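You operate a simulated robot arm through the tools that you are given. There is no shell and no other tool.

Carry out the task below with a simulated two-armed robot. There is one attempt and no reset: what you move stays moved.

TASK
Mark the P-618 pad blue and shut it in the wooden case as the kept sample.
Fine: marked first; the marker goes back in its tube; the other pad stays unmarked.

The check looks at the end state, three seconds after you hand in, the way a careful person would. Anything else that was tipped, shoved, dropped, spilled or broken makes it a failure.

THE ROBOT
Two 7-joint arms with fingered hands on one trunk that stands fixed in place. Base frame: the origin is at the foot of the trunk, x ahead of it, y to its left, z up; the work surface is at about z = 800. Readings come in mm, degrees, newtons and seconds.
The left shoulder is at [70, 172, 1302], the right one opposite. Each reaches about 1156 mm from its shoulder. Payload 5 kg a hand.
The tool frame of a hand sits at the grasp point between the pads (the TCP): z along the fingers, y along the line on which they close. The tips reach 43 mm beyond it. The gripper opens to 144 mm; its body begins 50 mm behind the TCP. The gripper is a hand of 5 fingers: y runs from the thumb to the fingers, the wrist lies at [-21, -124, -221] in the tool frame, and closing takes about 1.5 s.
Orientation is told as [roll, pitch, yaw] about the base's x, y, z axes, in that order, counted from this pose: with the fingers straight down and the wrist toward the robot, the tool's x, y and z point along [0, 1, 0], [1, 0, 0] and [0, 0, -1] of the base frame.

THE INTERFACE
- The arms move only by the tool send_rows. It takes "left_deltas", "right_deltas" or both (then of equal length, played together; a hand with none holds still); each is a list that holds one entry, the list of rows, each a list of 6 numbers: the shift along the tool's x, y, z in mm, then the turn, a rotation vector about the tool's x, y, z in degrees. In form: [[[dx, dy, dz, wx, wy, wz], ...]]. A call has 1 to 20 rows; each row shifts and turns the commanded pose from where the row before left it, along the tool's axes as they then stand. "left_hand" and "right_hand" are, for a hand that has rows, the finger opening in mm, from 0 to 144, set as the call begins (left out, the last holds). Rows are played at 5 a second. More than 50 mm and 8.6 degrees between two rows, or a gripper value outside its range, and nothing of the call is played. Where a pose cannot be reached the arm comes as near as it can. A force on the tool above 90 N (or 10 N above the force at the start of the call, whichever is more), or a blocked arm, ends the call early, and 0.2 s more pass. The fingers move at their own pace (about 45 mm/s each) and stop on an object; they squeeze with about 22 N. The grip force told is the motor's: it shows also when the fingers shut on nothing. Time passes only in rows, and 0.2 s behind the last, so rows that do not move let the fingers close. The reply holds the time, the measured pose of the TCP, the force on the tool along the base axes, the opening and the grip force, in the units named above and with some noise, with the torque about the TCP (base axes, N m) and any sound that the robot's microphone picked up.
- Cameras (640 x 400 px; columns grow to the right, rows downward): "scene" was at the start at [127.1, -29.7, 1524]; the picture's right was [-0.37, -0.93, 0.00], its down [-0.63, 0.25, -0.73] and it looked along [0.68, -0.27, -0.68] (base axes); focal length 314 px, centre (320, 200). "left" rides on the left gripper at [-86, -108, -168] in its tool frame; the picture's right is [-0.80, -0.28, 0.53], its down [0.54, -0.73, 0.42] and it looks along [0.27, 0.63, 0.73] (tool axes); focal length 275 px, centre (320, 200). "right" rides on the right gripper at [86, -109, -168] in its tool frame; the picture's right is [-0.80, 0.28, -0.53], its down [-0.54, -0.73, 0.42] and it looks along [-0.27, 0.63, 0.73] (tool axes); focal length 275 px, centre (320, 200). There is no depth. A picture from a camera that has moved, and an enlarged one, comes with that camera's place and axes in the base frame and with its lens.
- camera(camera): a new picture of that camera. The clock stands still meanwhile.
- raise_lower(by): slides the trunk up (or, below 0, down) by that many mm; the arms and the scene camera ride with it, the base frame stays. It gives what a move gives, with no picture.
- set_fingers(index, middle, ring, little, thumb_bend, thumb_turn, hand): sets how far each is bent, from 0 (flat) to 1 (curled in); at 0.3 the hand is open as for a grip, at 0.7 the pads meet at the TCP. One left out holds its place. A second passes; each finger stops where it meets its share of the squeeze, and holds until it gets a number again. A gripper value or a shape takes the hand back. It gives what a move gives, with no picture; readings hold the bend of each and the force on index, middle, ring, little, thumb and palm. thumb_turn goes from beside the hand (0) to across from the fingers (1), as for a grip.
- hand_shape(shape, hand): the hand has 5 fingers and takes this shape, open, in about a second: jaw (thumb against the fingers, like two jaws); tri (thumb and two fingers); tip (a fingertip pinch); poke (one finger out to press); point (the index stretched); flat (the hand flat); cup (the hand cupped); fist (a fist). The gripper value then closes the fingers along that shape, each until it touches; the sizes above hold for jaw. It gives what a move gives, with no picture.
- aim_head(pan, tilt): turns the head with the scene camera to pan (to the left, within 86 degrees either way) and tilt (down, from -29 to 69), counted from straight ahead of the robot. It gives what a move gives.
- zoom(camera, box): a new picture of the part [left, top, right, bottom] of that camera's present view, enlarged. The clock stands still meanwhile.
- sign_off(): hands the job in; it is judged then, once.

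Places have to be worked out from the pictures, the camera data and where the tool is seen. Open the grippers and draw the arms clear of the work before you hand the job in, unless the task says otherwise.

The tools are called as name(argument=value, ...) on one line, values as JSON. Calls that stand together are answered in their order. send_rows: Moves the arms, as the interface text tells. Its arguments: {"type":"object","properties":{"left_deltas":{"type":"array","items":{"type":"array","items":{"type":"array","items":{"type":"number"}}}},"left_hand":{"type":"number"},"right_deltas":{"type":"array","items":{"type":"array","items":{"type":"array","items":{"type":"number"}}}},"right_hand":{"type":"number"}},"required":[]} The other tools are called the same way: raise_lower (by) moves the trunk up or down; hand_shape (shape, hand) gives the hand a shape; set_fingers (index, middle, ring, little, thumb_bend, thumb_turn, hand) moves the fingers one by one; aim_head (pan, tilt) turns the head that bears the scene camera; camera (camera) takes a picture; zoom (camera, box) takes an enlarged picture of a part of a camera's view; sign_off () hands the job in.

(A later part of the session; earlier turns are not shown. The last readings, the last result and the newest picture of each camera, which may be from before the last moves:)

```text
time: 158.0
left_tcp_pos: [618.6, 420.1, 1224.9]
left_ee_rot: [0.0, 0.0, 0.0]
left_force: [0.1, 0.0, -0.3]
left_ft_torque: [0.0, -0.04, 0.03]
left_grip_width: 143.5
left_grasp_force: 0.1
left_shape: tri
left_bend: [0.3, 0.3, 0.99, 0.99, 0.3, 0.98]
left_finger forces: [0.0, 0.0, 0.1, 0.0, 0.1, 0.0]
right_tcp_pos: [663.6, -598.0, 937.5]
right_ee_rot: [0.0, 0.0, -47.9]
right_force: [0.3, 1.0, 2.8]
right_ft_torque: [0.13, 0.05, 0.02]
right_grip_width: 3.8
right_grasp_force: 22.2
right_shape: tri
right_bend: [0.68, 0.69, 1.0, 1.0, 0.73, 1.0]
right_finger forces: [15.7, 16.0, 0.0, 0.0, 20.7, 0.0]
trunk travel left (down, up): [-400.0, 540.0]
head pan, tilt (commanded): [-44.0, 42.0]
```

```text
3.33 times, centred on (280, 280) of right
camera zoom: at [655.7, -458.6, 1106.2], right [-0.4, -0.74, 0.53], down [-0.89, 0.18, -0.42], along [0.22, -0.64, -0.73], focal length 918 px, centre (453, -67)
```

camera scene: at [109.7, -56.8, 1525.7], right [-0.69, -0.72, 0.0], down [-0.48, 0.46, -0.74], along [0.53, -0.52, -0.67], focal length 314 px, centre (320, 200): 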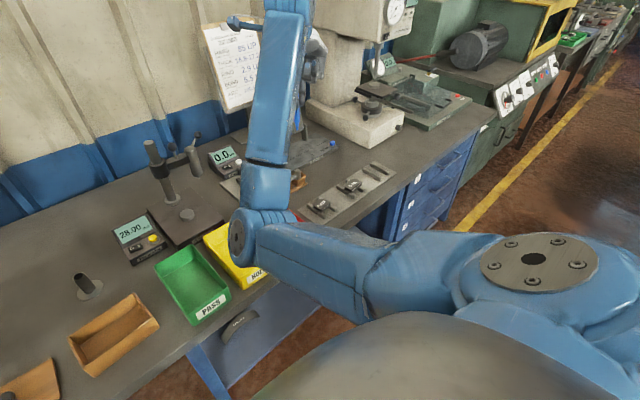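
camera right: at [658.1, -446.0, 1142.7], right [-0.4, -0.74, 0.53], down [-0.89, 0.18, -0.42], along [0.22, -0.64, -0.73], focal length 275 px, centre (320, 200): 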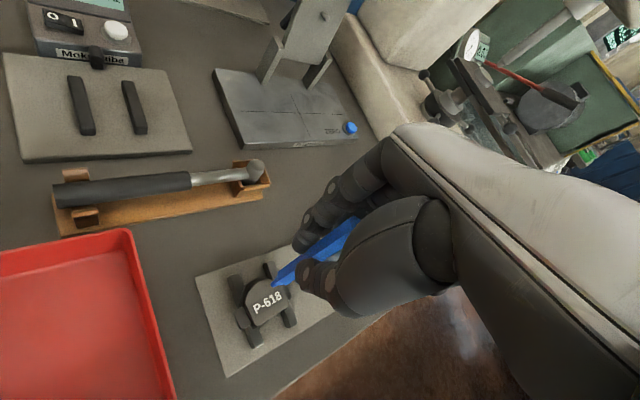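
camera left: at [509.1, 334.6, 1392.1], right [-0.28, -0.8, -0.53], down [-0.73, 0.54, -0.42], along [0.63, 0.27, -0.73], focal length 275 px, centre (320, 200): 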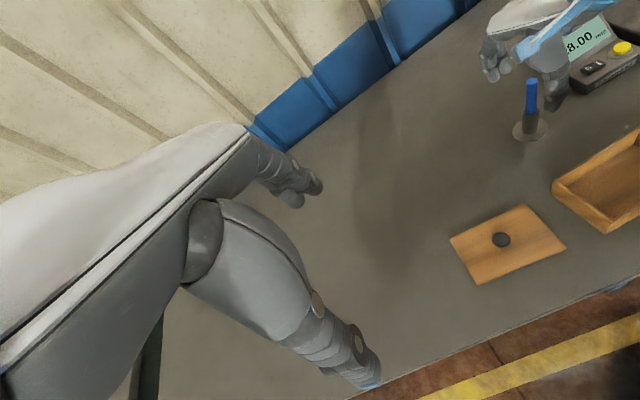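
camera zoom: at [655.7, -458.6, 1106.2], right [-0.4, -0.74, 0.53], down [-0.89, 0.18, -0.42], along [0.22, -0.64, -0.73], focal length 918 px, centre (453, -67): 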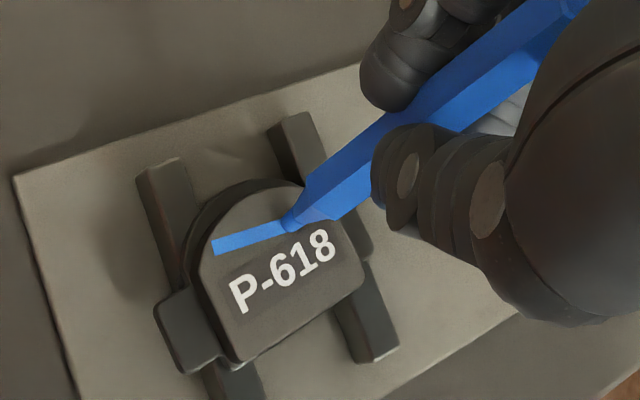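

A blue line has appeared on the pad: the longer continuous stroke did it. I lift off and confirm from above.

send_rows(right_deltas=[[[0, 0, -6, 0, 0, 0], [0, 0, -20, 0, 0, 0], [0, 0, -30, 0, 0, 0], [0, 0, -40, 0, 0, 0], [0, 0, -40, 0, 0, 0], [0, 0, -40, 0, 0, 0], [0, 0, -40, 0, 0, 0], [0, 0, -40, 0, 0, 0], [0, 0, -30, 0, 0, 0], [0, 0, 0, 0, 0, 0]]])

zoom(camera="scene", box=[305, 190, 345, 220])

zoom(camera="right", box=[180, 230, 380, 390])

```text
time: 160.2
left_tcp_pos: [618.2, 419.0, 1226.6]
left_ee_rot: [0.0, 0.0, 0.0]
left_force: [-0.3, -0.7, 0.8]
left_ft_torque: [0.01, 0.03, -0.04]
left_grip_width: 144.0
left_grasp_force: 0.1
left_shape: tri
left_bend: [0.3, 0.3, 0.99, 0.99, 0.3, 0.98]
left_finger forces: [0.0, 0.0, 0.1, 0.0, 0.0, 0.0]
right_tcp_pos: [665.2, -598.7, 1222.9]
right_ee_rot: [0.0, 0.1, -48.0]
right_force: [0.2, 0.0, -0.7]
right_ft_torque: [0.01, 0.02, -0.01]
right_grip_width: 3.7
right_grasp_force: 21.8
right_shape: tri
right_bend: [0.68, 0.69, 1.0, 1.0, 0.73, 1.0]
right_finger forces: [15.4, 16.0, 0.1, 0.0, 18.8, 0.1]
trunk travel left (down, up): [-400.0, 540.0]
head pan, tilt (commanded): [-44.0, 42.0]
```

```text
13.33 times, centred on (325, 205) of scene
camera zoom: at [110.4, -57.8, 1525.6], right [-0.69, -0.72, 0.0], down [-0.48, 0.47, -0.74], along [0.53, -0.52, -0.67], focal length 4184 px, centre (253, 133)
```

zoom: 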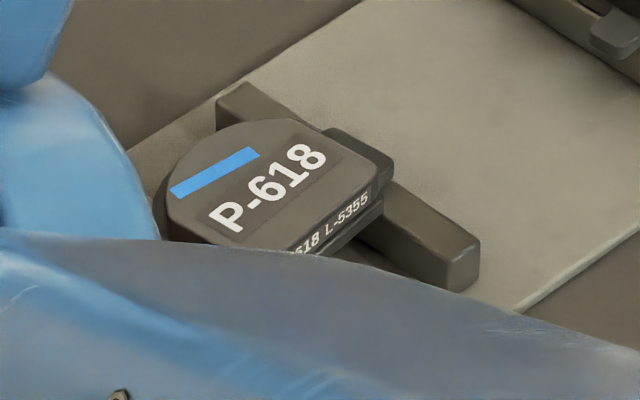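

```text
2.50 times, centred on (280, 310) of right
camera zoom: at [656.7, -460.0, 1391.6], right [-0.4, -0.74, 0.53], down [-0.89, 0.18, -0.42], along [0.22, -0.64, -0.73], focal length 688 px, centre (420, -75)
```

zoom: 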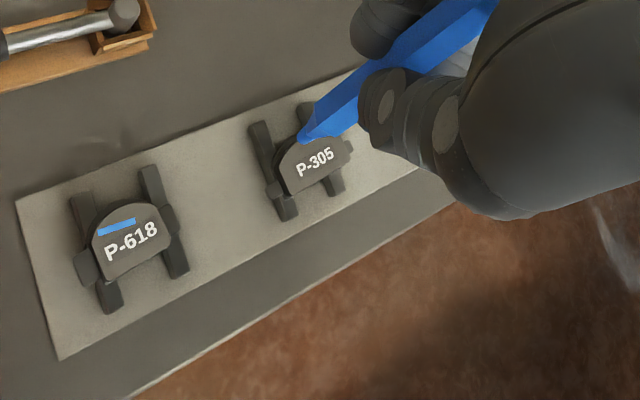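

The P-618 pad now bears a clear blue mark and P-305 is clean. Next I take the marker back toward its tube, reversing my path and turning back to yaw 0.

send_rows(right_deltas=[[[32.5, -13.8, 0, 0, 0, 0], [32.5, -13.8, 0, 0, 0, 0], [0, 0, 0, 0, 0, -8], [0, 0, 0, 0, 0, -8], [0, 0, 0, 0, 0, -8], [0, 0, 0, 0, 0, -8], [0, 0, 0, 0, 0, -8], [0, 0, 0, 0, 0, -8], [40, 24, 0, 0, 0, 0], [40, 24, 0, 0, 0, 0], [46.8, 10.2, 0, 0, 0, 0], [46.8, 10.2, 0, 0, 0, 0], [46.8, 10.2, 0, 0, 0, 0], [46.8, 10.2, 0, 0, 0, 0], [46.8, 10.2, 0, 0, 0, 0], [46.8, 10.2, 0, 0, 0, 0], [46.8, 10.2, 0, 0, 0, 0], [46.8, 10.2, 0, 0, 0, 0], [46.8, 10.2, 0, 0, 0, 0], [0, 0, 0, 0, 0, 0]]])

aim_head(pan=0, tilt=42)

```text
time: 164.4
left_tcp_pos: [616.9, 420.5, 1225.2]
left_ee_rot: [0.0, 0.0, 0.0]
left_force: [-0.1, -1.0, 0.4]
left_ft_torque: [0.04, -0.01, 0.0]
left_grip_width: 143.9
left_grasp_force: 0.1
left_shape: tri
left_bend: [0.3, 0.3, 0.99, 0.99, 0.3, 0.98]
left_finger forces: [0.0, 0.1, 0.0, 0.0, 0.0, 0.1]
right_tcp_pos: [835.4, -38.6, 1227.5]
right_ee_rot: [-0.3, -0.5, -0.7]
right_force: [-0.1, -0.3, -0.5]
right_ft_torque: [0.02, -0.03, 0.01]
right_grip_width: 3.5
right_grasp_force: 21.3
right_shape: tri
right_bend: [0.68, 0.69, 1.0, 1.0, 0.73, 1.0]
right_finger forces: [15.5, 16.5, 0.1, 0.1, 18.6, 0.1]
trunk travel left (down, up): [-400.0, 540.0]
head pan, tilt (commanded): [-44.0, 42.0]
```

```text
time: 165.5
left_tcp_pos: [617.4, 420.9, 1226.0]
left_ee_rot: [0.0, 0.0, 0.0]
left_force: [-0.2, 0.3, 0.4]
left_ft_torque: [-0.03, 0.01, 0.02]
left_grip_width: 144.0
left_grasp_force: 0.1
left_shape: tri
left_bend: [0.3, 0.3, 0.99, 0.99, 0.3, 0.98]
left_finger forces: [0.0, 0.0, 0.0, 0.0, 0.1, 0.1]
right_tcp_pos: [834.0, -39.0, 1223.5]
right_ee_rot: [-0.4, -0.3, -0.6]
right_force: [-0.5, -0.6, 0.6]
right_ft_torque: [0.0, -0.01, -0.02]
right_grip_width: 3.7
right_grasp_force: 21.4
right_shape: tri
right_bend: [0.68, 0.69, 1.0, 1.0, 0.73, 1.0]
right_finger forces: [15.4, 16.4, 0.1, 0.0, 18.7, 0.0]
trunk travel left (down, up): [-400.0, 540.0]
head pan, tilt (commanded): [0.0, 42.0]
```

Now at (834, -39, 1225). I move on to above the tube and descend to z≈1030 (tip ≈ 920, above the tube rim at 860) for alignment.

send_rows(right_deltas=[[[33.5, 6.3, 0, 0, 0, 0], [33.5, 6.3, 0, 0, 0, 0], [33.5, 6.3, 0, 0, 0, 0], [0, 0, 40, 0, 0, 0], [0, 0, 40, 0, 0, 0], [0, 0, 40, 0, 0, 0], [0, 0, 40, 0, 0, 0], [0, 0, 35, 0, 0, 0], [0, 0, 0, 0, 0, 0], [0, 0, 0, 0, 0, 0]]])

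zoom(camera="scene", box=[255, 120, 345, 235])

zoom(camera="right", box=[200, 200, 360, 340])

zoom(camera="left", box=[460, 0, 600, 150])

```text
time: 167.9
left_tcp_pos: [617.6, 419.8, 1224.0]
left_ee_rot: [0.1, 0.2, -0.1]
left_force: [-0.1, 0.1, -0.3]
left_ft_torque: [-0.01, -0.01, 0.0]
left_grip_width: 143.8
left_grasp_force: 0.0
left_shape: tri
left_bend: [0.3, 0.3, 0.99, 0.99, 0.3, 0.98]
left_finger forces: [0.0, 0.0, 0.1, 0.1, 0.0, 0.0]
right_tcp_pos: [874.5, 17.4, 1034.2]
right_ee_rot: [-2.3, -1.6, -2.7]
right_force: [-0.5, -0.3, 0.9]
right_ft_torque: [-0.01, -0.02, -0.02]
right_grip_width: 3.7
right_grasp_force: 21.7
right_shape: tri
right_bend: [0.68, 0.7, 1.0, 1.0, 0.73, 1.0]
right_finger forces: [15.5, 16.4, 0.0, 0.1, 18.6, 0.0]
trunk travel left (down, up): [-400.0, 540.0]
head pan, tilt (commanded): [0.0, 42.0]
stopped in row 10 (right hand): the arm was blocked; the commanded pose is now the measured one
```

```text
3.48 times, centred on (300, 178) of scene
camera zoom: at [134.0, 1.3, 1525.6], right [0.0, -1.0, 0.0], down [-0.67, 0.0, -0.74], along [0.74, 0.0, -0.67], focal length 1092 px, centre (390, 278)
```

zoom: 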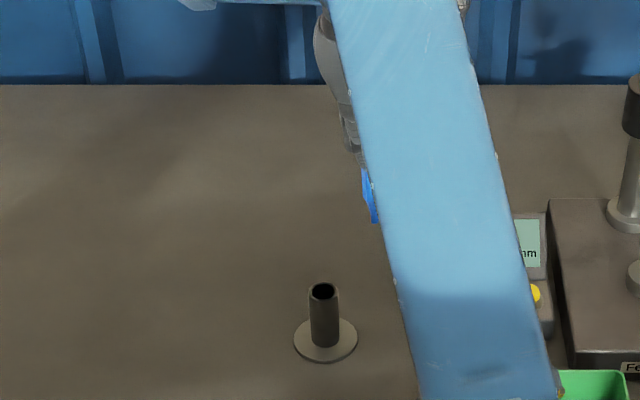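

```text
2.86 times, centred on (280, 270) of right
camera zoom: at [765.7, 115.7, 1195.8], right [0.23, -0.79, 0.57], down [-0.74, -0.53, -0.42], along [0.63, -0.33, -0.7], focal length 786 px, centre (434, 0)
```

zoom: 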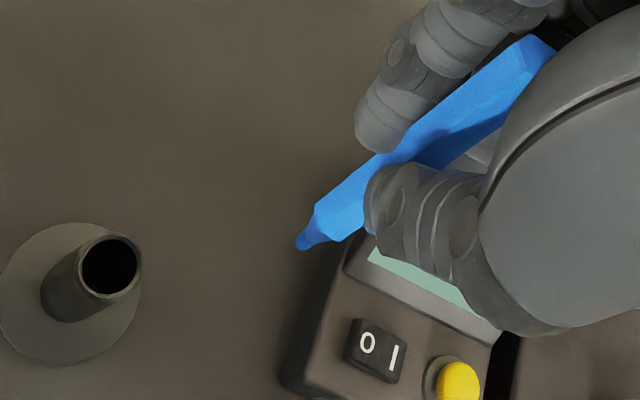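

```text
2.67 times, centred on (530, 75) of left
camera zoom: at [509.4, 334.6, 1392.0], right [-0.28, -0.8, -0.53], down [-0.73, 0.54, -0.42], along [0.63, 0.27, -0.73], focal length 734 px, centre (-240, 533)
```

zoom: 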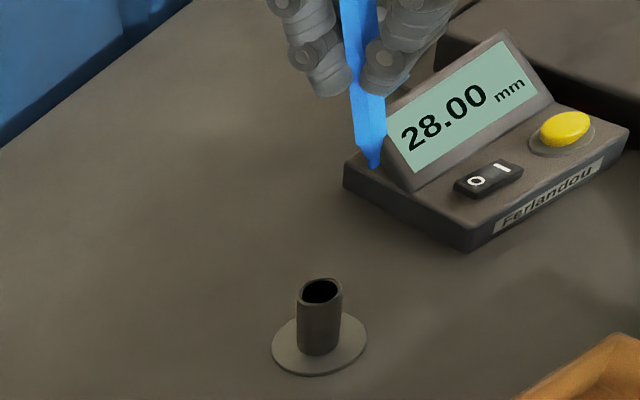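

The arm reports it was blocked and stopped at (874, 17, 1034). I look at the whole scene to see what obstructs it.

camera(camera="scene")

camera(camera="right")

camera(camera="left")

```text
taken
camera scene: at [134.0, 1.3, 1525.6], right [0.0, -1.0, 0.0], down [-0.67, 0.0, -0.74], along [0.74, 0.0, -0.67], focal length 314 px, centre (320, 200)
```

scene: 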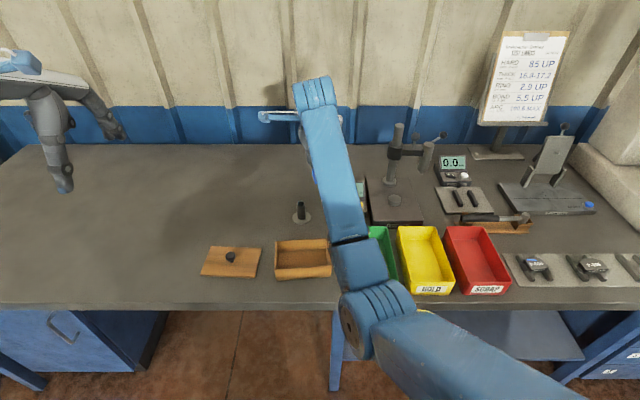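

```text
taken
camera right: at [765.7, 115.7, 1195.8], right [0.23, -0.79, 0.57], down [-0.74, -0.53, -0.42], along [0.63, -0.33, -0.7], focal length 275 px, centre (320, 200)
```

right: 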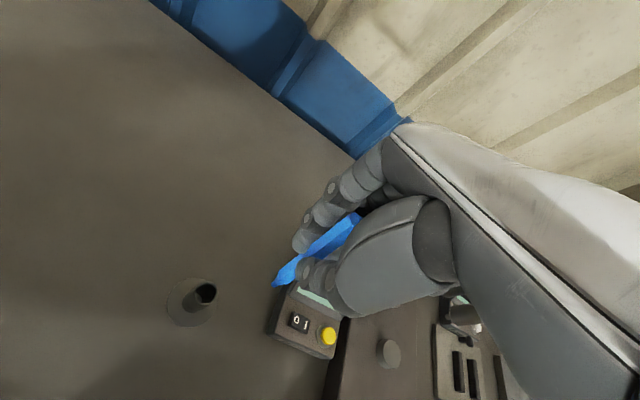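

```text
taken
camera left: at [509.4, 334.6, 1392.0], right [-0.28, -0.8, -0.53], down [-0.73, 0.54, -0.42], along [0.63, 0.27, -0.73], focal length 275 px, centre (320, 200)
```

left: 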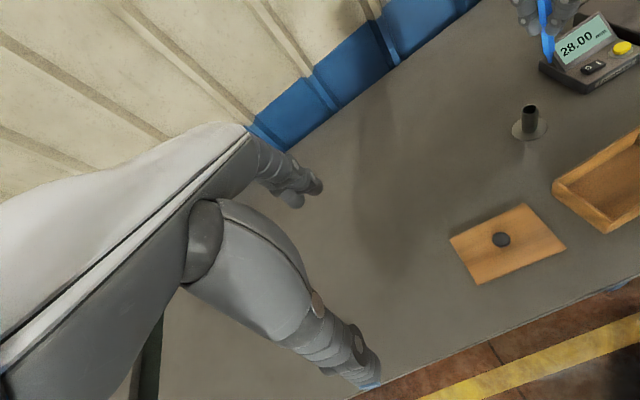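

The elbow is tucked inward after the work on the right, and the wrist seems to meet a limit at yaw 0. I go back up and turn the hand to the left (yaw +24°), which suits the present forearm direction, then re-approach.

send_rows(right_deltas=[[[0, 0, -40, 0, 0, 0], [0, 0, -40, 0, 0, 0], [0, 0, -40, 0, 0, 0], [0, 0, -40, 0, 0, 0], [0, 0, 0, 0, 0, 0]]])

send_rows(right_deltas=[[[0, 0, 0, 0, 0, -8], [0, 0, 0, 0, 0, -8], [0, 0, 0, 0, 0, -8], [0, 0, 0, 0, 0, 0]]])

camera(camera="scene")

```text
time: 169.1
left_tcp_pos: [619.1, 420.8, 1224.1]
left_ee_rot: [0.1, 0.1, -0.1]
left_force: [0.2, -0.7, -0.3]
left_ft_torque: [0.03, -0.01, -0.01]
left_grip_width: 143.7
left_grasp_force: 0.0
left_shape: tri
left_bend: [0.3, 0.3, 0.99, 0.99, 0.3, 0.98]
left_finger forces: [0.1, 0.0, 0.0, 0.1, 0.1, 0.0]
right_tcp_pos: [872.8, 23.7, 1190.6]
right_ee_rot: [-1.9, -1.4, -2.4]
right_force: [0.9, -0.1, 0.3]
right_ft_torque: [-0.02, 0.05, 0.0]
right_grip_width: 4.0
right_grasp_force: 22.1
right_shape: tri
right_bend: [0.68, 0.7, 1.0, 1.0, 0.73, 1.0]
right_finger forces: [15.5, 16.4, 0.0, 0.0, 18.6, 0.1]
trunk travel left (down, up): [-400.0, 540.0]
head pan, tilt (commanded): [0.0, 42.0]
```

```text
time: 170.1
left_tcp_pos: [616.3, 420.8, 1224.9]
left_ee_rot: [0.0, 0.1, 0.0]
left_force: [1.2, -0.5, 0.2]
left_ft_torque: [0.01, 0.0, 0.02]
left_grip_width: 143.9
left_grasp_force: 0.2
left_shape: tri
left_bend: [0.3, 0.3, 0.99, 0.99, 0.3, 0.98]
left_finger forces: [0.0, 0.1, 0.0, 0.1, 0.0, 0.0]
right_tcp_pos: [869.4, 27.5, 1192.2]
right_ee_rot: [-2.5, -0.5, 21.7]
right_force: [-0.7, 0.0, -0.6]
right_ft_torque: [-0.03, 0.01, -0.04]
right_grip_width: 3.7
right_grasp_force: 21.8
right_shape: tri
right_bend: [0.68, 0.7, 1.0, 1.0, 0.73, 1.0]
right_finger forces: [15.5, 16.4, 0.0, 0.1, 18.5, 0.0]
trunk travel left (down, up): [-400.0, 540.0]
head pan, tilt (commanded): [0.0, 42.0]
```

```text
taken
camera scene: at [133.8, 1.7, 1525.7], right [0.0, -1.0, 0.0], down [-0.67, 0.0, -0.74], along [0.74, 0.0, -0.67], focal length 314 px, centre (320, 200)
```

scene: 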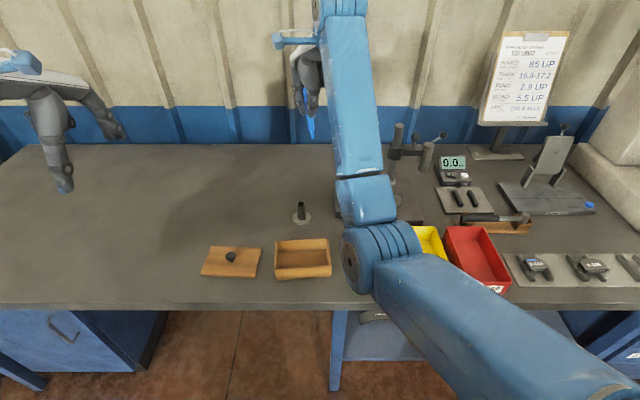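

The yaw turn worked. I correct the small roll error and shift to over the tube at (853, 62), still high.

send_rows(right_deltas=[[[12.7, -0.6, 0, 0.2, 0.8, 0], [12.7, -0.6, 0, 0.2, 0.8, 0], [12.7, -0.6, 0, 0.1, 0.9, 0], [0, 0, 0, 0, 0, 0]]])

send_rows(right_deltas=[[[0, 0, 40, 0, 0, 0], [0, 0, 40, 0, 0, 0], [0, 0, 40, 0, 0, 0], [0, 0, 30, 0, 0, 0], [0, 0, 0, 0, 0, 0]]])

camera(camera="scene")

```text
time: 171.1
left_tcp_pos: [619.2, 420.1, 1225.2]
left_ee_rot: [0.0, 0.1, 0.0]
left_force: [0.6, -0.2, 0.3]
left_ft_torque: [0.02, 0.0, -0.01]
left_grip_width: 143.7
left_grasp_force: 0.0
left_shape: tri
left_bend: [0.3, 0.3, 0.99, 0.99, 0.3, 0.98]
left_finger forces: [0.1, 0.0, 0.0, 0.0, 0.1, 0.0]
right_tcp_pos: [853.8, 61.8, 1192.1]
right_ee_rot: [0.1, 0.1, 21.5]
right_force: [-0.9, 0.1, 0.4]
right_ft_torque: [-0.01, 0.03, 0.0]
right_grip_width: 3.5
right_grasp_force: 22.1
right_shape: tri
right_bend: [0.68, 0.7, 1.0, 1.0, 0.73, 1.0]
right_finger forces: [15.4, 16.5, 0.0, 0.0, 18.5, 0.0]
trunk travel left (down, up): [-400.0, 540.0]
head pan, tilt (commanded): [0.0, 42.0]
```

```text
time: 172.3
left_tcp_pos: [616.6, 420.1, 1225.6]
left_ee_rot: [0.1, 0.0, 0.0]
left_force: [0.2, 0.0, 0.4]
left_ft_torque: [-0.03, -0.03, 0.0]
left_grip_width: 144.0
left_grasp_force: 0.0
left_shape: tri
left_bend: [0.3, 0.3, 0.99, 0.99, 0.3, 0.98]
left_finger forces: [0.0, 0.1, 0.1, 0.0, 0.1, 0.1]
right_tcp_pos: [849.8, 61.3, 1040.4]
right_ee_rot: [0.0, 0.1, 21.5]
right_force: [0.5, -0.1, -0.4]
right_ft_torque: [0.01, -0.02, 0.01]
right_grip_width: 3.8
right_grasp_force: 22.3
right_shape: tri
right_bend: [0.68, 0.7, 1.0, 1.0, 0.73, 1.0]
right_finger forces: [15.5, 16.5, 0.0, 0.0, 18.5, 0.1]
trunk travel left (down, up): [-400.0, 540.0]
head pan, tilt (commanded): [0.0, 42.0]
```

```text
taken
camera scene: at [133.5, 1.7, 1525.7], right [0.0, -1.0, 0.0], down [-0.67, 0.0, -0.74], along [0.74, 0.0, -0.67], focal length 314 px, centre (320, 200)
```

scene: 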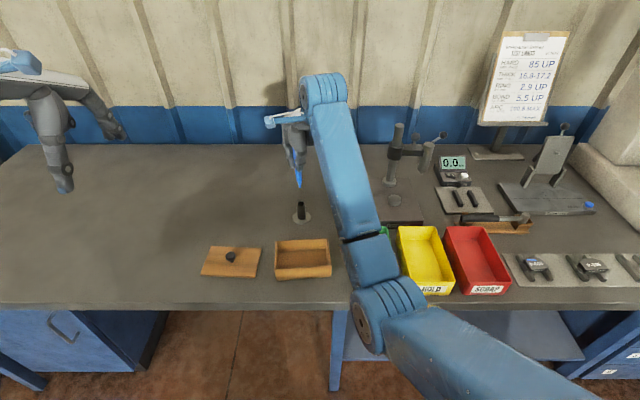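

The hand is now level at (850, 61, 1040) with yaw 21.5°. I zoom in from all cameras to align the tip with the tube.

zoom(camera="scene", box=[260, 130, 340, 230])

zoom(camera="right", box=[180, 200, 360, 340])

zoom(camera="left", box=[470, 20, 590, 150])

```text
4.00 times, centred on (300, 180) of scene
camera zoom: at [133.5, 1.7, 1525.7], right [0.0, -1.0, 0.0], down [-0.67, 0.0, -0.74], along [0.74, 0.0, -0.67], focal length 1255 px, centre (400, 280)
```

zoom: 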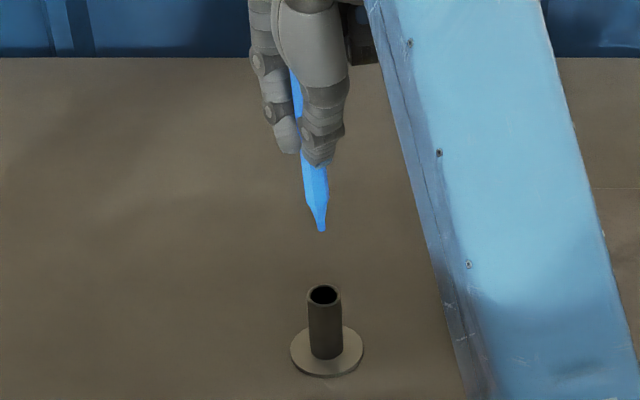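

```text
2.86 times, centred on (270, 270) of right
camera zoom: at [718.2, 101.7, 1209.6], right [0.56, -0.64, 0.53], down [-0.48, -0.77, -0.42], along [0.68, -0.02, -0.73], focal length 786 px, centre (463, 0)
```

zoom: 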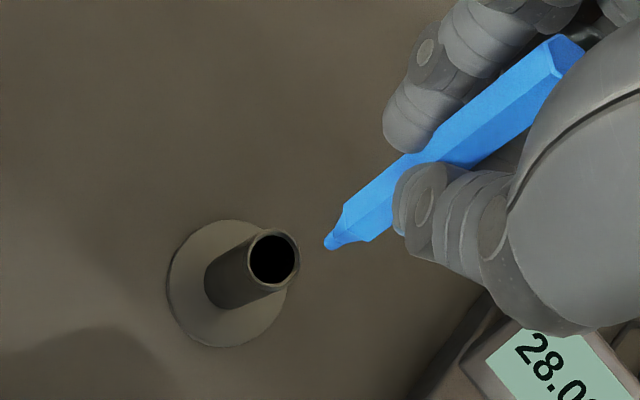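

```text
3.08 times, centred on (530, 85) of left
camera zoom: at [509.0, 334.9, 1392.0], right [-0.28, -0.8, -0.53], down [-0.73, 0.54, -0.42], along [0.63, 0.27, -0.73], focal length 847 px, centre (-326, 554)
```

zoom: 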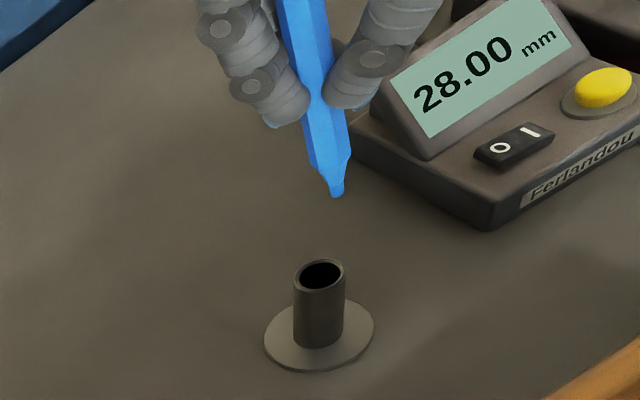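

Triangulating the tip and the top end shows the marker leans about 10° in the hand (top toward the fingers). I tilt the hand by -10° about tool x to make the marker upright, then measure again.

send_rows(right_deltas=[[[0, 0, 0, -5, 0.6, 0], [0, 0, 0, -5, 0.6, 0], [0, 0, 0, 0, 0, 0], [0, 0, 0, 0, 0, 0]]])

zoom(camera="scene", box=[260, 130, 340, 230])

zoom(camera="right", box=[180, 200, 360, 340])

zoom(camera="left", box=[470, 0, 590, 150])

```text
time: 173.3
left_tcp_pos: [616.5, 419.9, 1224.3]
left_ee_rot: [0.0, 0.0, 0.1]
left_force: [-0.3, 0.2, -0.6]
left_ft_torque: [0.02, -0.03, 0.03]
left_grip_width: 143.9
left_grasp_force: 0.1
left_shape: tri
left_bend: [0.3, 0.3, 0.99, 0.99, 0.3, 0.98]
left_finger forces: [0.1, 0.1, 0.0, 0.0, 0.0, 0.0]
right_tcp_pos: [852.3, 61.6, 1041.9]
right_ee_rot: [1.2, -10.0, 21.5]
right_force: [0.5, -0.7, -0.6]
right_ft_torque: [0.0, -0.01, -0.01]
right_grip_width: 3.6
right_grasp_force: 22.0
right_shape: tri
right_bend: [0.68, 0.7, 1.0, 1.0, 0.73, 1.0]
right_finger forces: [15.5, 16.4, 0.0, 0.1, 18.5, 0.0]
trunk travel left (down, up): [-400.0, 540.0]
head pan, tilt (commanded): [0.0, 42.0]
```

```text
4.00 times, centred on (300, 180) of scene
camera zoom: at [133.8, 1.3, 1525.7], right [0.0, -1.0, 0.0], down [-0.67, 0.0, -0.74], along [0.74, 0.0, -0.67], focal length 1255 px, centre (400, 280)
```

zoom: 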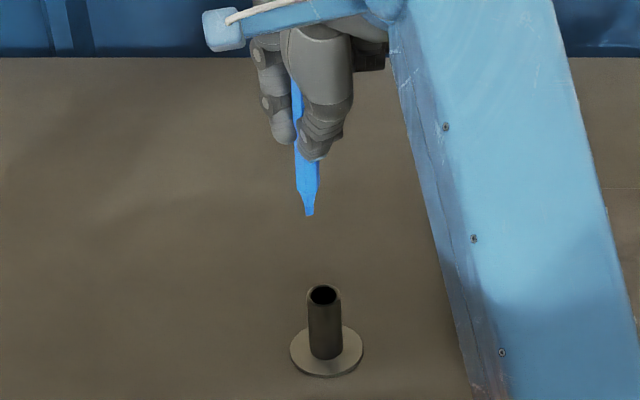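

```text
2.86 times, centred on (270, 270) of right
camera zoom: at [695.3, 89.2, 1190.8], right [0.47, -0.68, 0.56], down [-0.4, -0.73, -0.55], along [0.79, 0.04, -0.62], focal length 786 px, centre (463, 0)
```

zoom: 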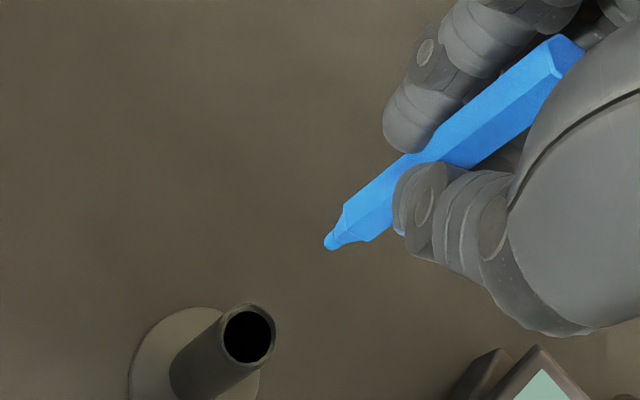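

```text
2.67 times, centred on (530, 75) of left
camera zoom: at [509.2, 334.6, 1392.0], right [-0.28, -0.8, -0.53], down [-0.73, 0.54, -0.42], along [0.63, 0.27, -0.73], focal length 734 px, centre (-240, 533)
```

zoom: 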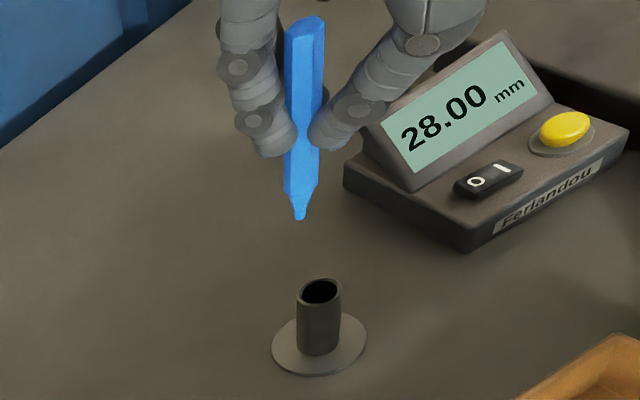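

The marker is now upright in both views, tip at about (863.5, 68.5, 934), with the tube axis at (853.5, 62). I shift the hand by (-10, -6.5) and lower by 50 mm, then check alignment.

send_rows(right_deltas=[[[-1.2, -5.7, -1, 0, 0, 0], [-1.2, -5.8, -1, 0, 0, 0], [-0.3, -2.6, 14.8, 0, 0, 0], [-0.3, -2.6, 14.8, 0, 0, 0], [-0.3, -2.6, 14.8, 0, 0, 0], [0, 0, 0, 0, 0, 0], [0, 0, 0, 0, 0, 0]]])

zoom(camera="scene", box=[270, 150, 330, 225])

zoom(camera="left", box=[485, 40, 575, 150])

zoom(camera="right", box=[180, 200, 360, 340])

```text
time: 174.9
left_tcp_pos: [617.1, 420.4, 1224.2]
left_ee_rot: [0.1, 0.0, 0.0]
left_force: [0.3, -0.1, -1.1]
left_ft_torque: [-0.06, 0.0, -0.02]
left_grip_width: 143.9
left_grasp_force: 0.1
left_shape: tri
left_bend: [0.3, 0.3, 0.99, 0.99, 0.3, 0.98]
left_finger forces: [0.0, 0.0, 0.1, 0.0, 0.1, 0.0]
right_tcp_pos: [844.1, 55.8, 997.6]
right_ee_rot: [1.2, -9.8, 21.4]
right_force: [-0.4, -0.7, -0.2]
right_ft_torque: [0.01, -0.02, 0.02]
right_grip_width: 3.6
right_grasp_force: 22.1
right_shape: tri
right_bend: [0.68, 0.7, 1.0, 1.0, 0.73, 1.0]
right_finger forces: [15.4, 16.5, 0.1, 0.0, 18.6, 0.0]
trunk travel left (down, up): [-400.0, 540.0]
head pan, tilt (commanded): [0.0, 42.0]
```

```text
5.33 times, centred on (300, 188) of scene
camera zoom: at [133.9, 1.4, 1525.6], right [0.0, -1.0, 0.0], down [-0.67, 0.0, -0.74], along [0.74, 0.0, -0.67], focal length 1674 px, centre (427, 267)
```

zoom: 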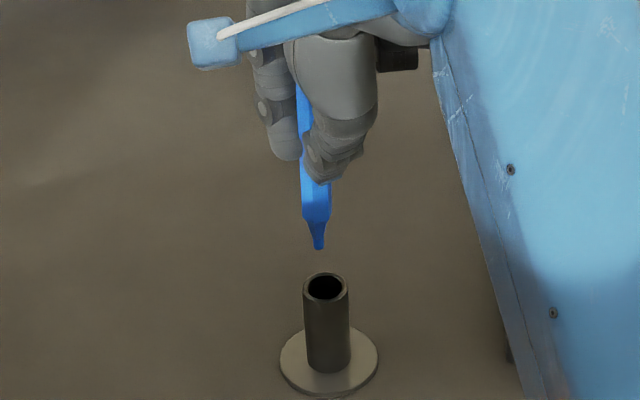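

```text
3.64 times, centred on (530, 95) of left
camera zoom: at [509.3, 334.7, 1391.9], right [-0.28, -0.8, -0.53], down [-0.73, 0.54, -0.42], along [0.63, 0.27, -0.73], focal length 1001 px, centre (-444, 582)
```

zoom: 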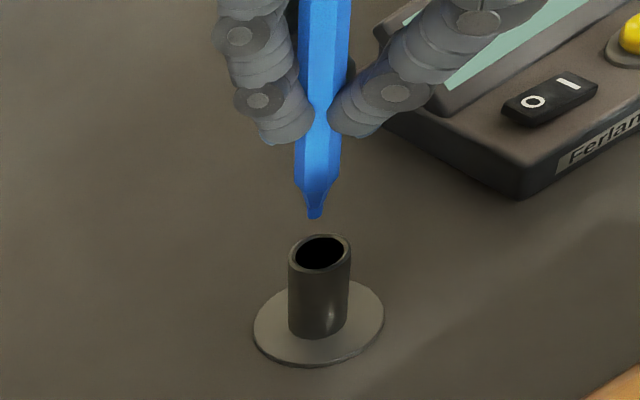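

```text
2.86 times, centred on (270, 270) of right
camera zoom: at [687.3, 83.8, 1146.5], right [0.47, -0.68, 0.56], down [-0.4, -0.73, -0.55], along [0.79, 0.04, -0.62], focal length 786 px, centre (463, 0)
```

zoom: 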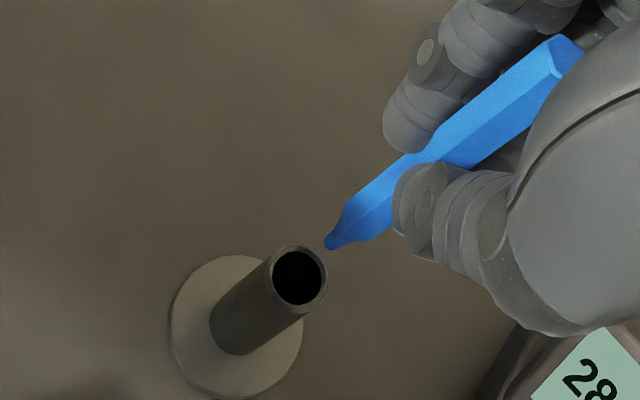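

The tip is within 3 mm of the hole axis. I correct by (-1.8, -2.9) mm and lower 20 mm so the tip is just above the rim.

send_rows(right_deltas=[[[-2, -2.7, -0.5, 0, 0, 0], [-0.2, -1.75, 9.85, 0, 0, 0], [-0.2, -1.75, 9.85, 0, 0, 0], [0, 0, 0, 0, 0, 0], [0, 0, 0, 0, 0, 0]]])

zoom(camera="scene", box=[270, 150, 330, 225])

zoom(camera="left", box=[485, 40, 575, 150])

zoom(camera="right", box=[180, 200, 360, 340])

```text
time: 176.1
left_tcp_pos: [618.1, 421.4, 1225.4]
left_ee_rot: [0.0, 0.1, 0.0]
left_force: [-0.2, 0.2, -0.7]
left_ft_torque: [0.01, 0.01, -0.01]
left_grip_width: 144.1
left_grasp_force: 0.0
left_shape: tri
left_bend: [0.3, 0.3, 0.99, 0.99, 0.3, 0.98]
left_finger forces: [0.0, 0.0, 0.0, 0.1, 0.0, 0.0]
right_tcp_pos: [841.0, 52.6, 977.6]
right_ee_rot: [1.2, -9.9, 21.4]
right_force: [-0.3, 0.3, -0.5]
right_ft_torque: [0.0, 0.0, 0.02]
right_grip_width: 3.7
right_grasp_force: 22.3
right_shape: tri
right_bend: [0.68, 0.7, 1.0, 1.0, 0.73, 1.0]
right_finger forces: [15.6, 16.5, 0.1, 0.0, 18.4, 0.0]
trunk travel left (down, up): [-400.0, 540.0]
head pan, tilt (commanded): [0.0, 42.0]
```

```text
5.33 times, centred on (300, 188) of scene
camera zoom: at [134.1, 1.5, 1525.6], right [0.0, -1.0, 0.0], down [-0.67, 0.0, -0.74], along [0.74, 0.0, -0.67], focal length 1674 px, centre (427, 267)
```

zoom: 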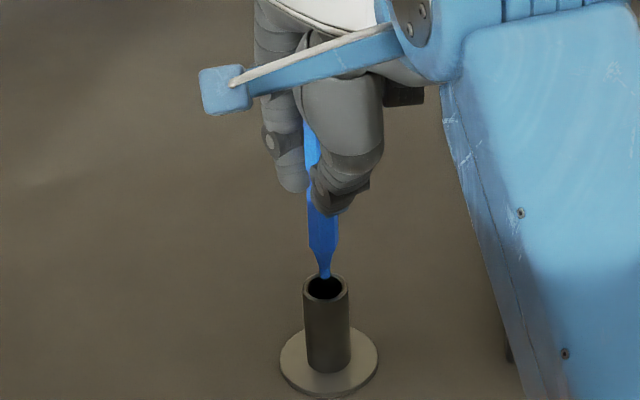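

```text
3.64 times, centred on (530, 95) of left
camera zoom: at [509.5, 334.7, 1391.8], right [-0.28, -0.8, -0.53], down [-0.73, 0.54, -0.42], along [0.63, 0.27, -0.73], focal length 1001 px, centre (-444, 582)
```

zoom: 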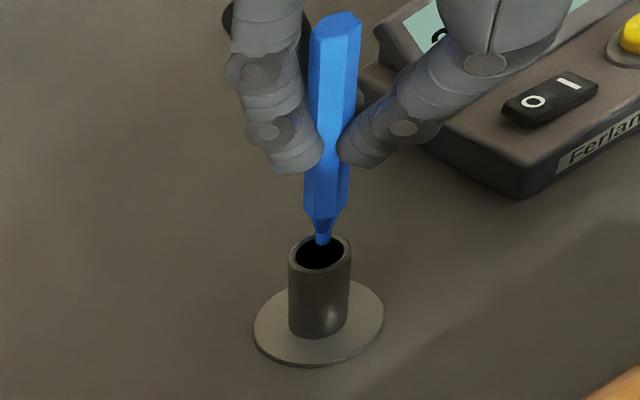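

```text
2.86 times, centred on (270, 270) of right
camera zoom: at [685.0, 80.9, 1126.1], right [0.47, -0.68, 0.56], down [-0.4, -0.73, -0.55], along [0.79, 0.04, -0.62], focal length 786 px, centre (463, 0)
```

zoom: 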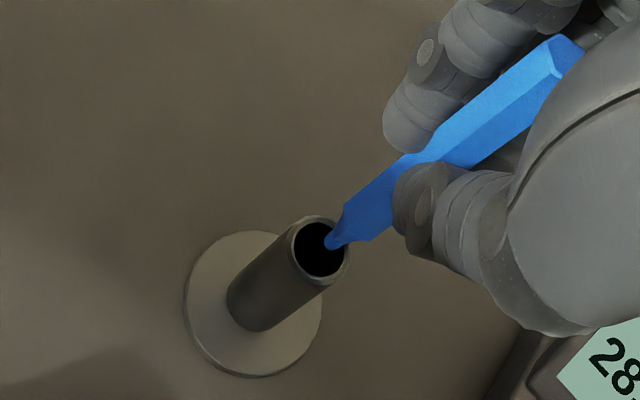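

The tip is centred over the hole within about 1 mm and upright within about 1°. I lower in small steps, watching forces.

send_rows(right_deltas=[[[-0.15, -1.05, 5.9, 0, 0, 0], [-0.15, -1.05, 5.9, 0, 0, 0], [-0.15, -1.05, 5.9, 0, 0, 0], [0, 0, 0, 0, 0, 0]]])

zoom(camera="left", box=[485, 40, 575, 150])

zoom(camera="right", box=[180, 200, 360, 340])

```text
time: 177.1
left_tcp_pos: [617.9, 420.1, 1223.5]
left_ee_rot: [0.0, 0.1, -0.1]
left_force: [1.4, -0.2, 0.3]
left_ft_torque: [0.0, -0.02, 0.0]
left_grip_width: 144.1
left_grasp_force: 0.0
left_shape: tri
left_bend: [0.3, 0.3, 0.99, 0.99, 0.3, 0.98]
left_finger forces: [0.0, 0.1, 0.0, 0.0, 0.0, 0.1]
right_tcp_pos: [840.2, 52.9, 959.1]
right_ee_rot: [1.2, -9.9, 21.5]
right_force: [-0.7, 0.0, 0.3]
right_ft_torque: [0.01, 0.01, -0.02]
right_grip_width: 3.8
right_grasp_force: 22.0
right_shape: tri
right_bend: [0.68, 0.7, 1.0, 1.0, 0.73, 1.0]
right_finger forces: [15.5, 16.5, 0.0, 0.0, 18.4, 0.1]
trunk travel left (down, up): [-400.0, 540.0]
head pan, tilt (commanded): [0.0, 42.0]
```

```text
3.64 times, centred on (530, 95) of left
camera zoom: at [509.3, 334.8, 1391.9], right [-0.28, -0.8, -0.53], down [-0.73, 0.54, -0.42], along [0.63, 0.27, -0.73], focal length 1001 px, centre (-444, 582)
```

zoom: 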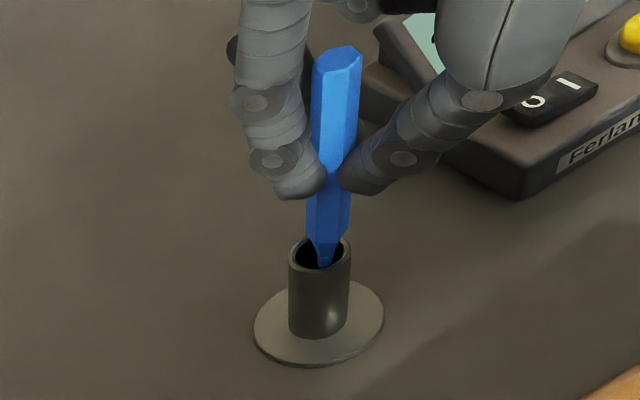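

```text
2.86 times, centred on (270, 270) of right
camera zoom: at [683.7, 80.7, 1108.8], right [0.47, -0.68, 0.56], down [-0.4, -0.73, -0.55], along [0.79, 0.04, -0.62], focal length 786 px, centre (463, 0)
```

zoom: 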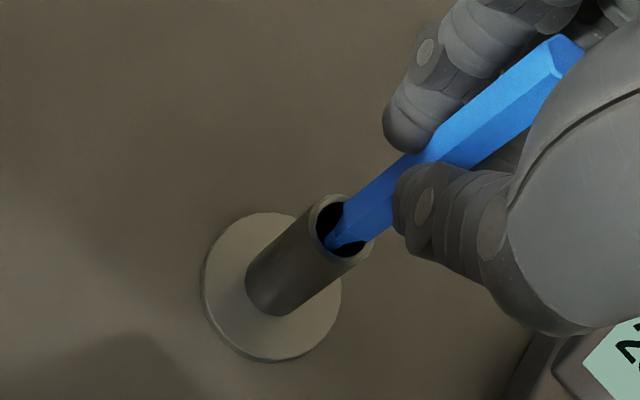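

The tip has entered, but both side views suggest it is 4-5 mm too far toward the robot (-x). I check with the head camera before going deeper.

zoom(camera="scene", box=[280, 170, 325, 225])

zoom(camera="right", box=[235, 240, 335, 335])

zoom(camera="left", box=[505, 80, 560, 145])

```text
7.27 times, centred on (302, 198) of scene
camera zoom: at [133.9, 1.5, 1525.6], right [0.0, -1.0, 0.0], down [-0.67, 0.0, -0.74], along [0.74, 0.0, -0.67], focal length 2282 px, centre (447, 218)
```

zoom: 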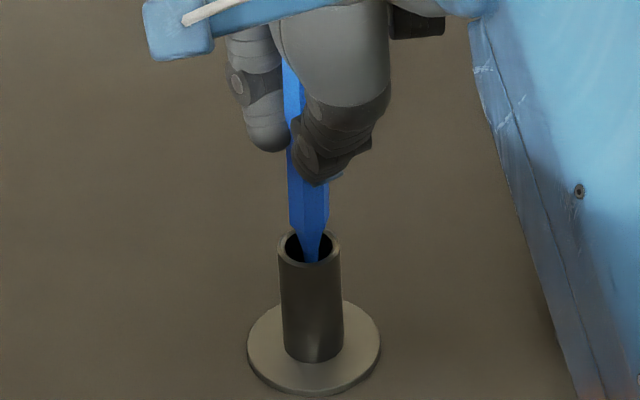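

```text
4.21 times, centred on (285, 288) of right
camera zoom: at [683.7, 80.7, 1108.8], right [0.47, -0.68, 0.56], down [-0.4, -0.73, -0.55], along [0.79, 0.04, -0.62], focal length 1159 px, centre (467, -168)
```

zoom: 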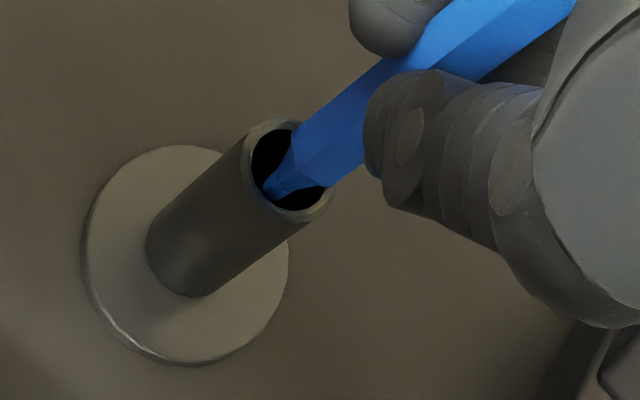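

```text
6.15 times, centred on (532, 112) of left
camera zoom: at [509.3, 334.8, 1391.9], right [-0.28, -0.8, -0.53], down [-0.73, 0.54, -0.42], along [0.63, 0.27, -0.73], focal length 1694 px, centre (-988, 738)
```

zoom: 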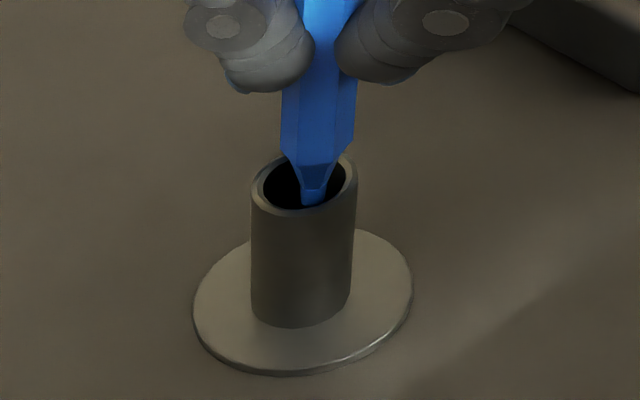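

The tip is inside the rim but about 4 mm short in x. I shift it +4 mm in x and +1 mm in y while the narrow nib is still at the mouth, and look again.

send_rows(right_deltas=[[[-0.3, 2, 0.35, 0, 0, 0], [-0.3, 2, 0.35, 0, 0, 0], [0, 0, 0, 0, 0, 0], [0, 0, 0, 0, 0, 0]]])

zoom(camera="right", box=[235, 240, 335, 335])

zoom(camera="left", box=[505, 80, 560, 145])

zoom(camera="scene", box=[280, 170, 325, 225])

```text
time: 178.1
left_tcp_pos: [617.7, 419.9, 1224.1]
left_ee_rot: [-0.1, 0.1, -0.1]
left_force: [0.8, -0.1, -0.6]
left_ft_torque: [0.0, -0.02, -0.01]
left_grip_width: 144.0
left_grasp_force: 0.1
left_shape: tri
left_bend: [0.3, 0.3, 0.99, 0.99, 0.3, 0.98]
left_finger forces: [0.0, 0.1, 0.1, 0.0, 0.0, 0.0]
right_tcp_pos: [845.0, 52.4, 959.5]
right_ee_rot: [1.2, -9.9, 21.4]
right_force: [0.0, -0.1, -0.7]
right_ft_torque: [0.01, -0.01, 0.03]
right_grip_width: 3.6
right_grasp_force: 22.3
right_shape: tri
right_bend: [0.68, 0.7, 1.0, 1.0, 0.73, 1.0]
right_finger forces: [15.6, 16.5, 0.0, 0.1, 18.4, 0.1]
trunk travel left (down, up): [-400.0, 540.0]
head pan, tilt (commanded): [0.0, 42.0]
```

```text
4.21 times, centred on (285, 288) of right
camera zoom: at [688.4, 80.6, 1108.7], right [0.47, -0.68, 0.56], down [-0.4, -0.73, -0.55], along [0.79, 0.04, -0.62], focal length 1159 px, centre (467, -168)
```

zoom: 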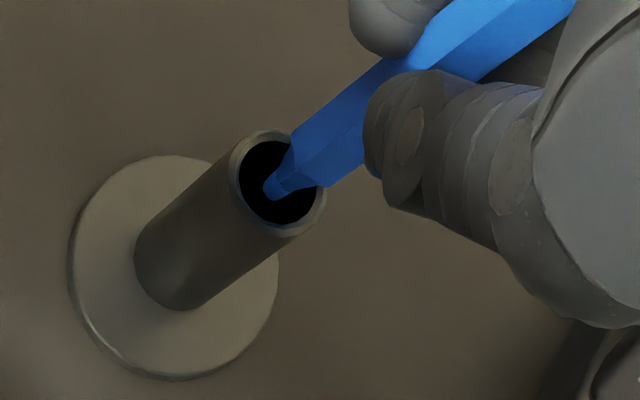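

```text
6.15 times, centred on (532, 112) of left
camera zoom: at [509.4, 334.7, 1391.9], right [-0.28, -0.8, -0.53], down [-0.73, 0.54, -0.42], along [0.63, 0.27, -0.73], focal length 1694 px, centre (-988, 738)
```

zoom: 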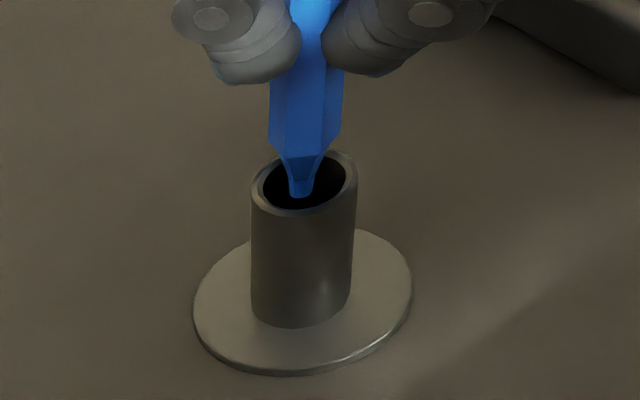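

```text
7.27 times, centred on (302, 198) of scene
camera zoom: at [134.0, 1.4, 1525.6], right [0.0, -1.0, 0.0], down [-0.67, 0.0, -0.74], along [0.74, 0.0, -0.67], focal length 2282 px, centre (447, 218)
```

zoom: 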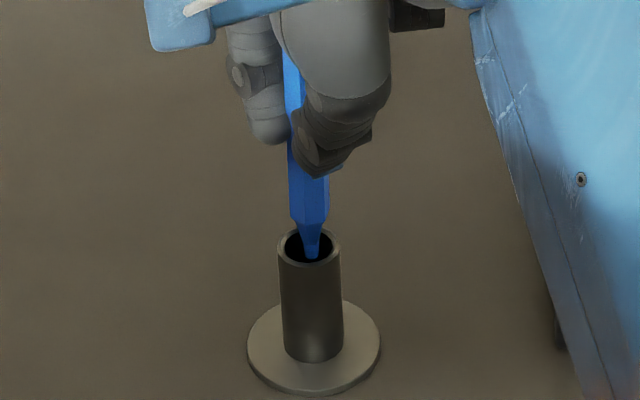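

Now it looks about 2 mm too far in +x. I correct by -1.8 mm and check once more.

send_rows(right_deltas=[[[0.6, -1.6, -0.3, 0, 0, 0], [0, 0, 0, 0, 0, 0], [0, 0, 0, 0, 0, 0]]])

zoom(camera="right", box=[245, 250, 315, 315])

zoom(camera="left", box=[510, 85, 550, 130])

zoom(camera="scene", box=[288, 185, 316, 215])

```text
time: 178.9
left_tcp_pos: [617.4, 419.7, 1224.3]
left_ee_rot: [0.1, 0.1, 0.0]
left_force: [-0.1, 0.2, -0.8]
left_ft_torque: [0.0, -0.03, -0.02]
left_grip_width: 143.7
left_grasp_force: 0.1
left_shape: tri
left_bend: [0.3, 0.3, 0.99, 0.99, 0.3, 0.98]
left_finger forces: [0.0, 0.0, 0.1, 0.0, 0.0, 0.0]
right_tcp_pos: [841.3, 53.7, 959.1]
right_ee_rot: [1.2, -9.9, 21.4]
right_force: [-0.5, 1.1, 0.1]
right_ft_torque: [0.0, -0.01, 0.03]
right_grip_width: 3.6
right_grasp_force: 21.5
right_shape: tri
right_bend: [0.68, 0.7, 1.0, 1.0, 0.73, 1.0]
right_finger forces: [15.6, 16.5, 0.1, 0.0, 18.5, 0.0]
trunk travel left (down, up): [-400.0, 540.0]
head pan, tilt (commanded): [0.0, 42.0]
```

```text
6.15 times, centred on (280, 282) of right
camera zoom: at [685.7, 81.0, 1108.6], right [0.47, -0.68, 0.56], down [-0.4, -0.73, -0.55], along [0.79, 0.04, -0.62], focal length 1694 px, centre (566, -308)
```

zoom: 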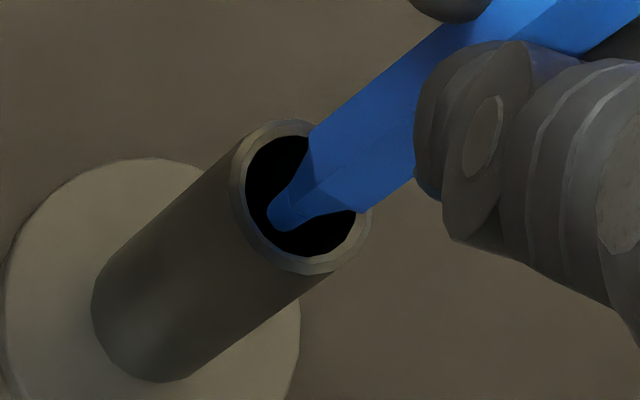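

```text
8.89 times, centred on (530, 108) of left
camera zoom: at [509.3, 334.7, 1391.9], right [-0.28, -0.8, -0.53], down [-0.73, 0.54, -0.42], along [0.63, 0.27, -0.73], focal length 2447 px, centre (-1547, 1022)
```

zoom: 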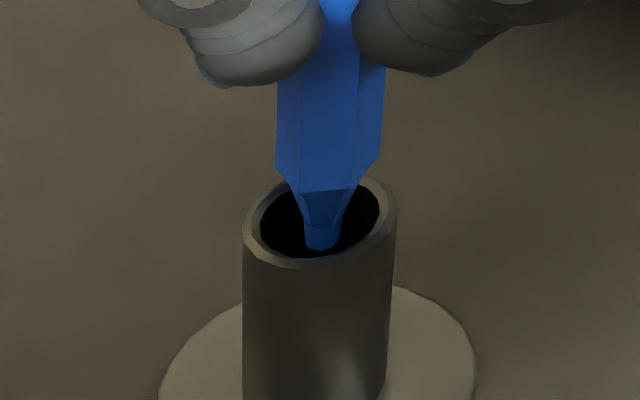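

```text
13.33 times, centred on (302, 200) of scene
camera zoom: at [133.9, 1.4, 1525.6], right [0.0, -1.0, 0.0], down [-0.67, 0.0, -0.74], along [0.74, 0.0, -0.67], focal length 4184 px, centre (560, 200)
```

zoom: 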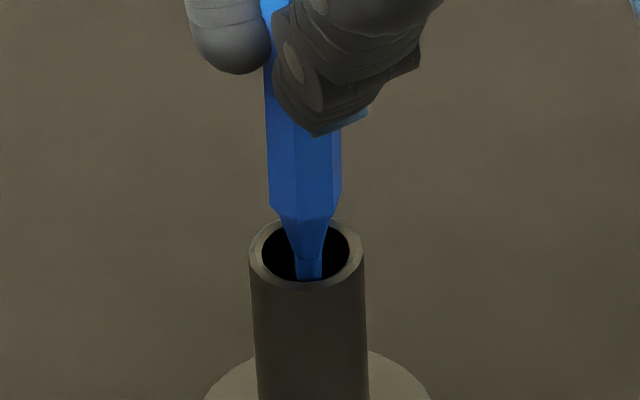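

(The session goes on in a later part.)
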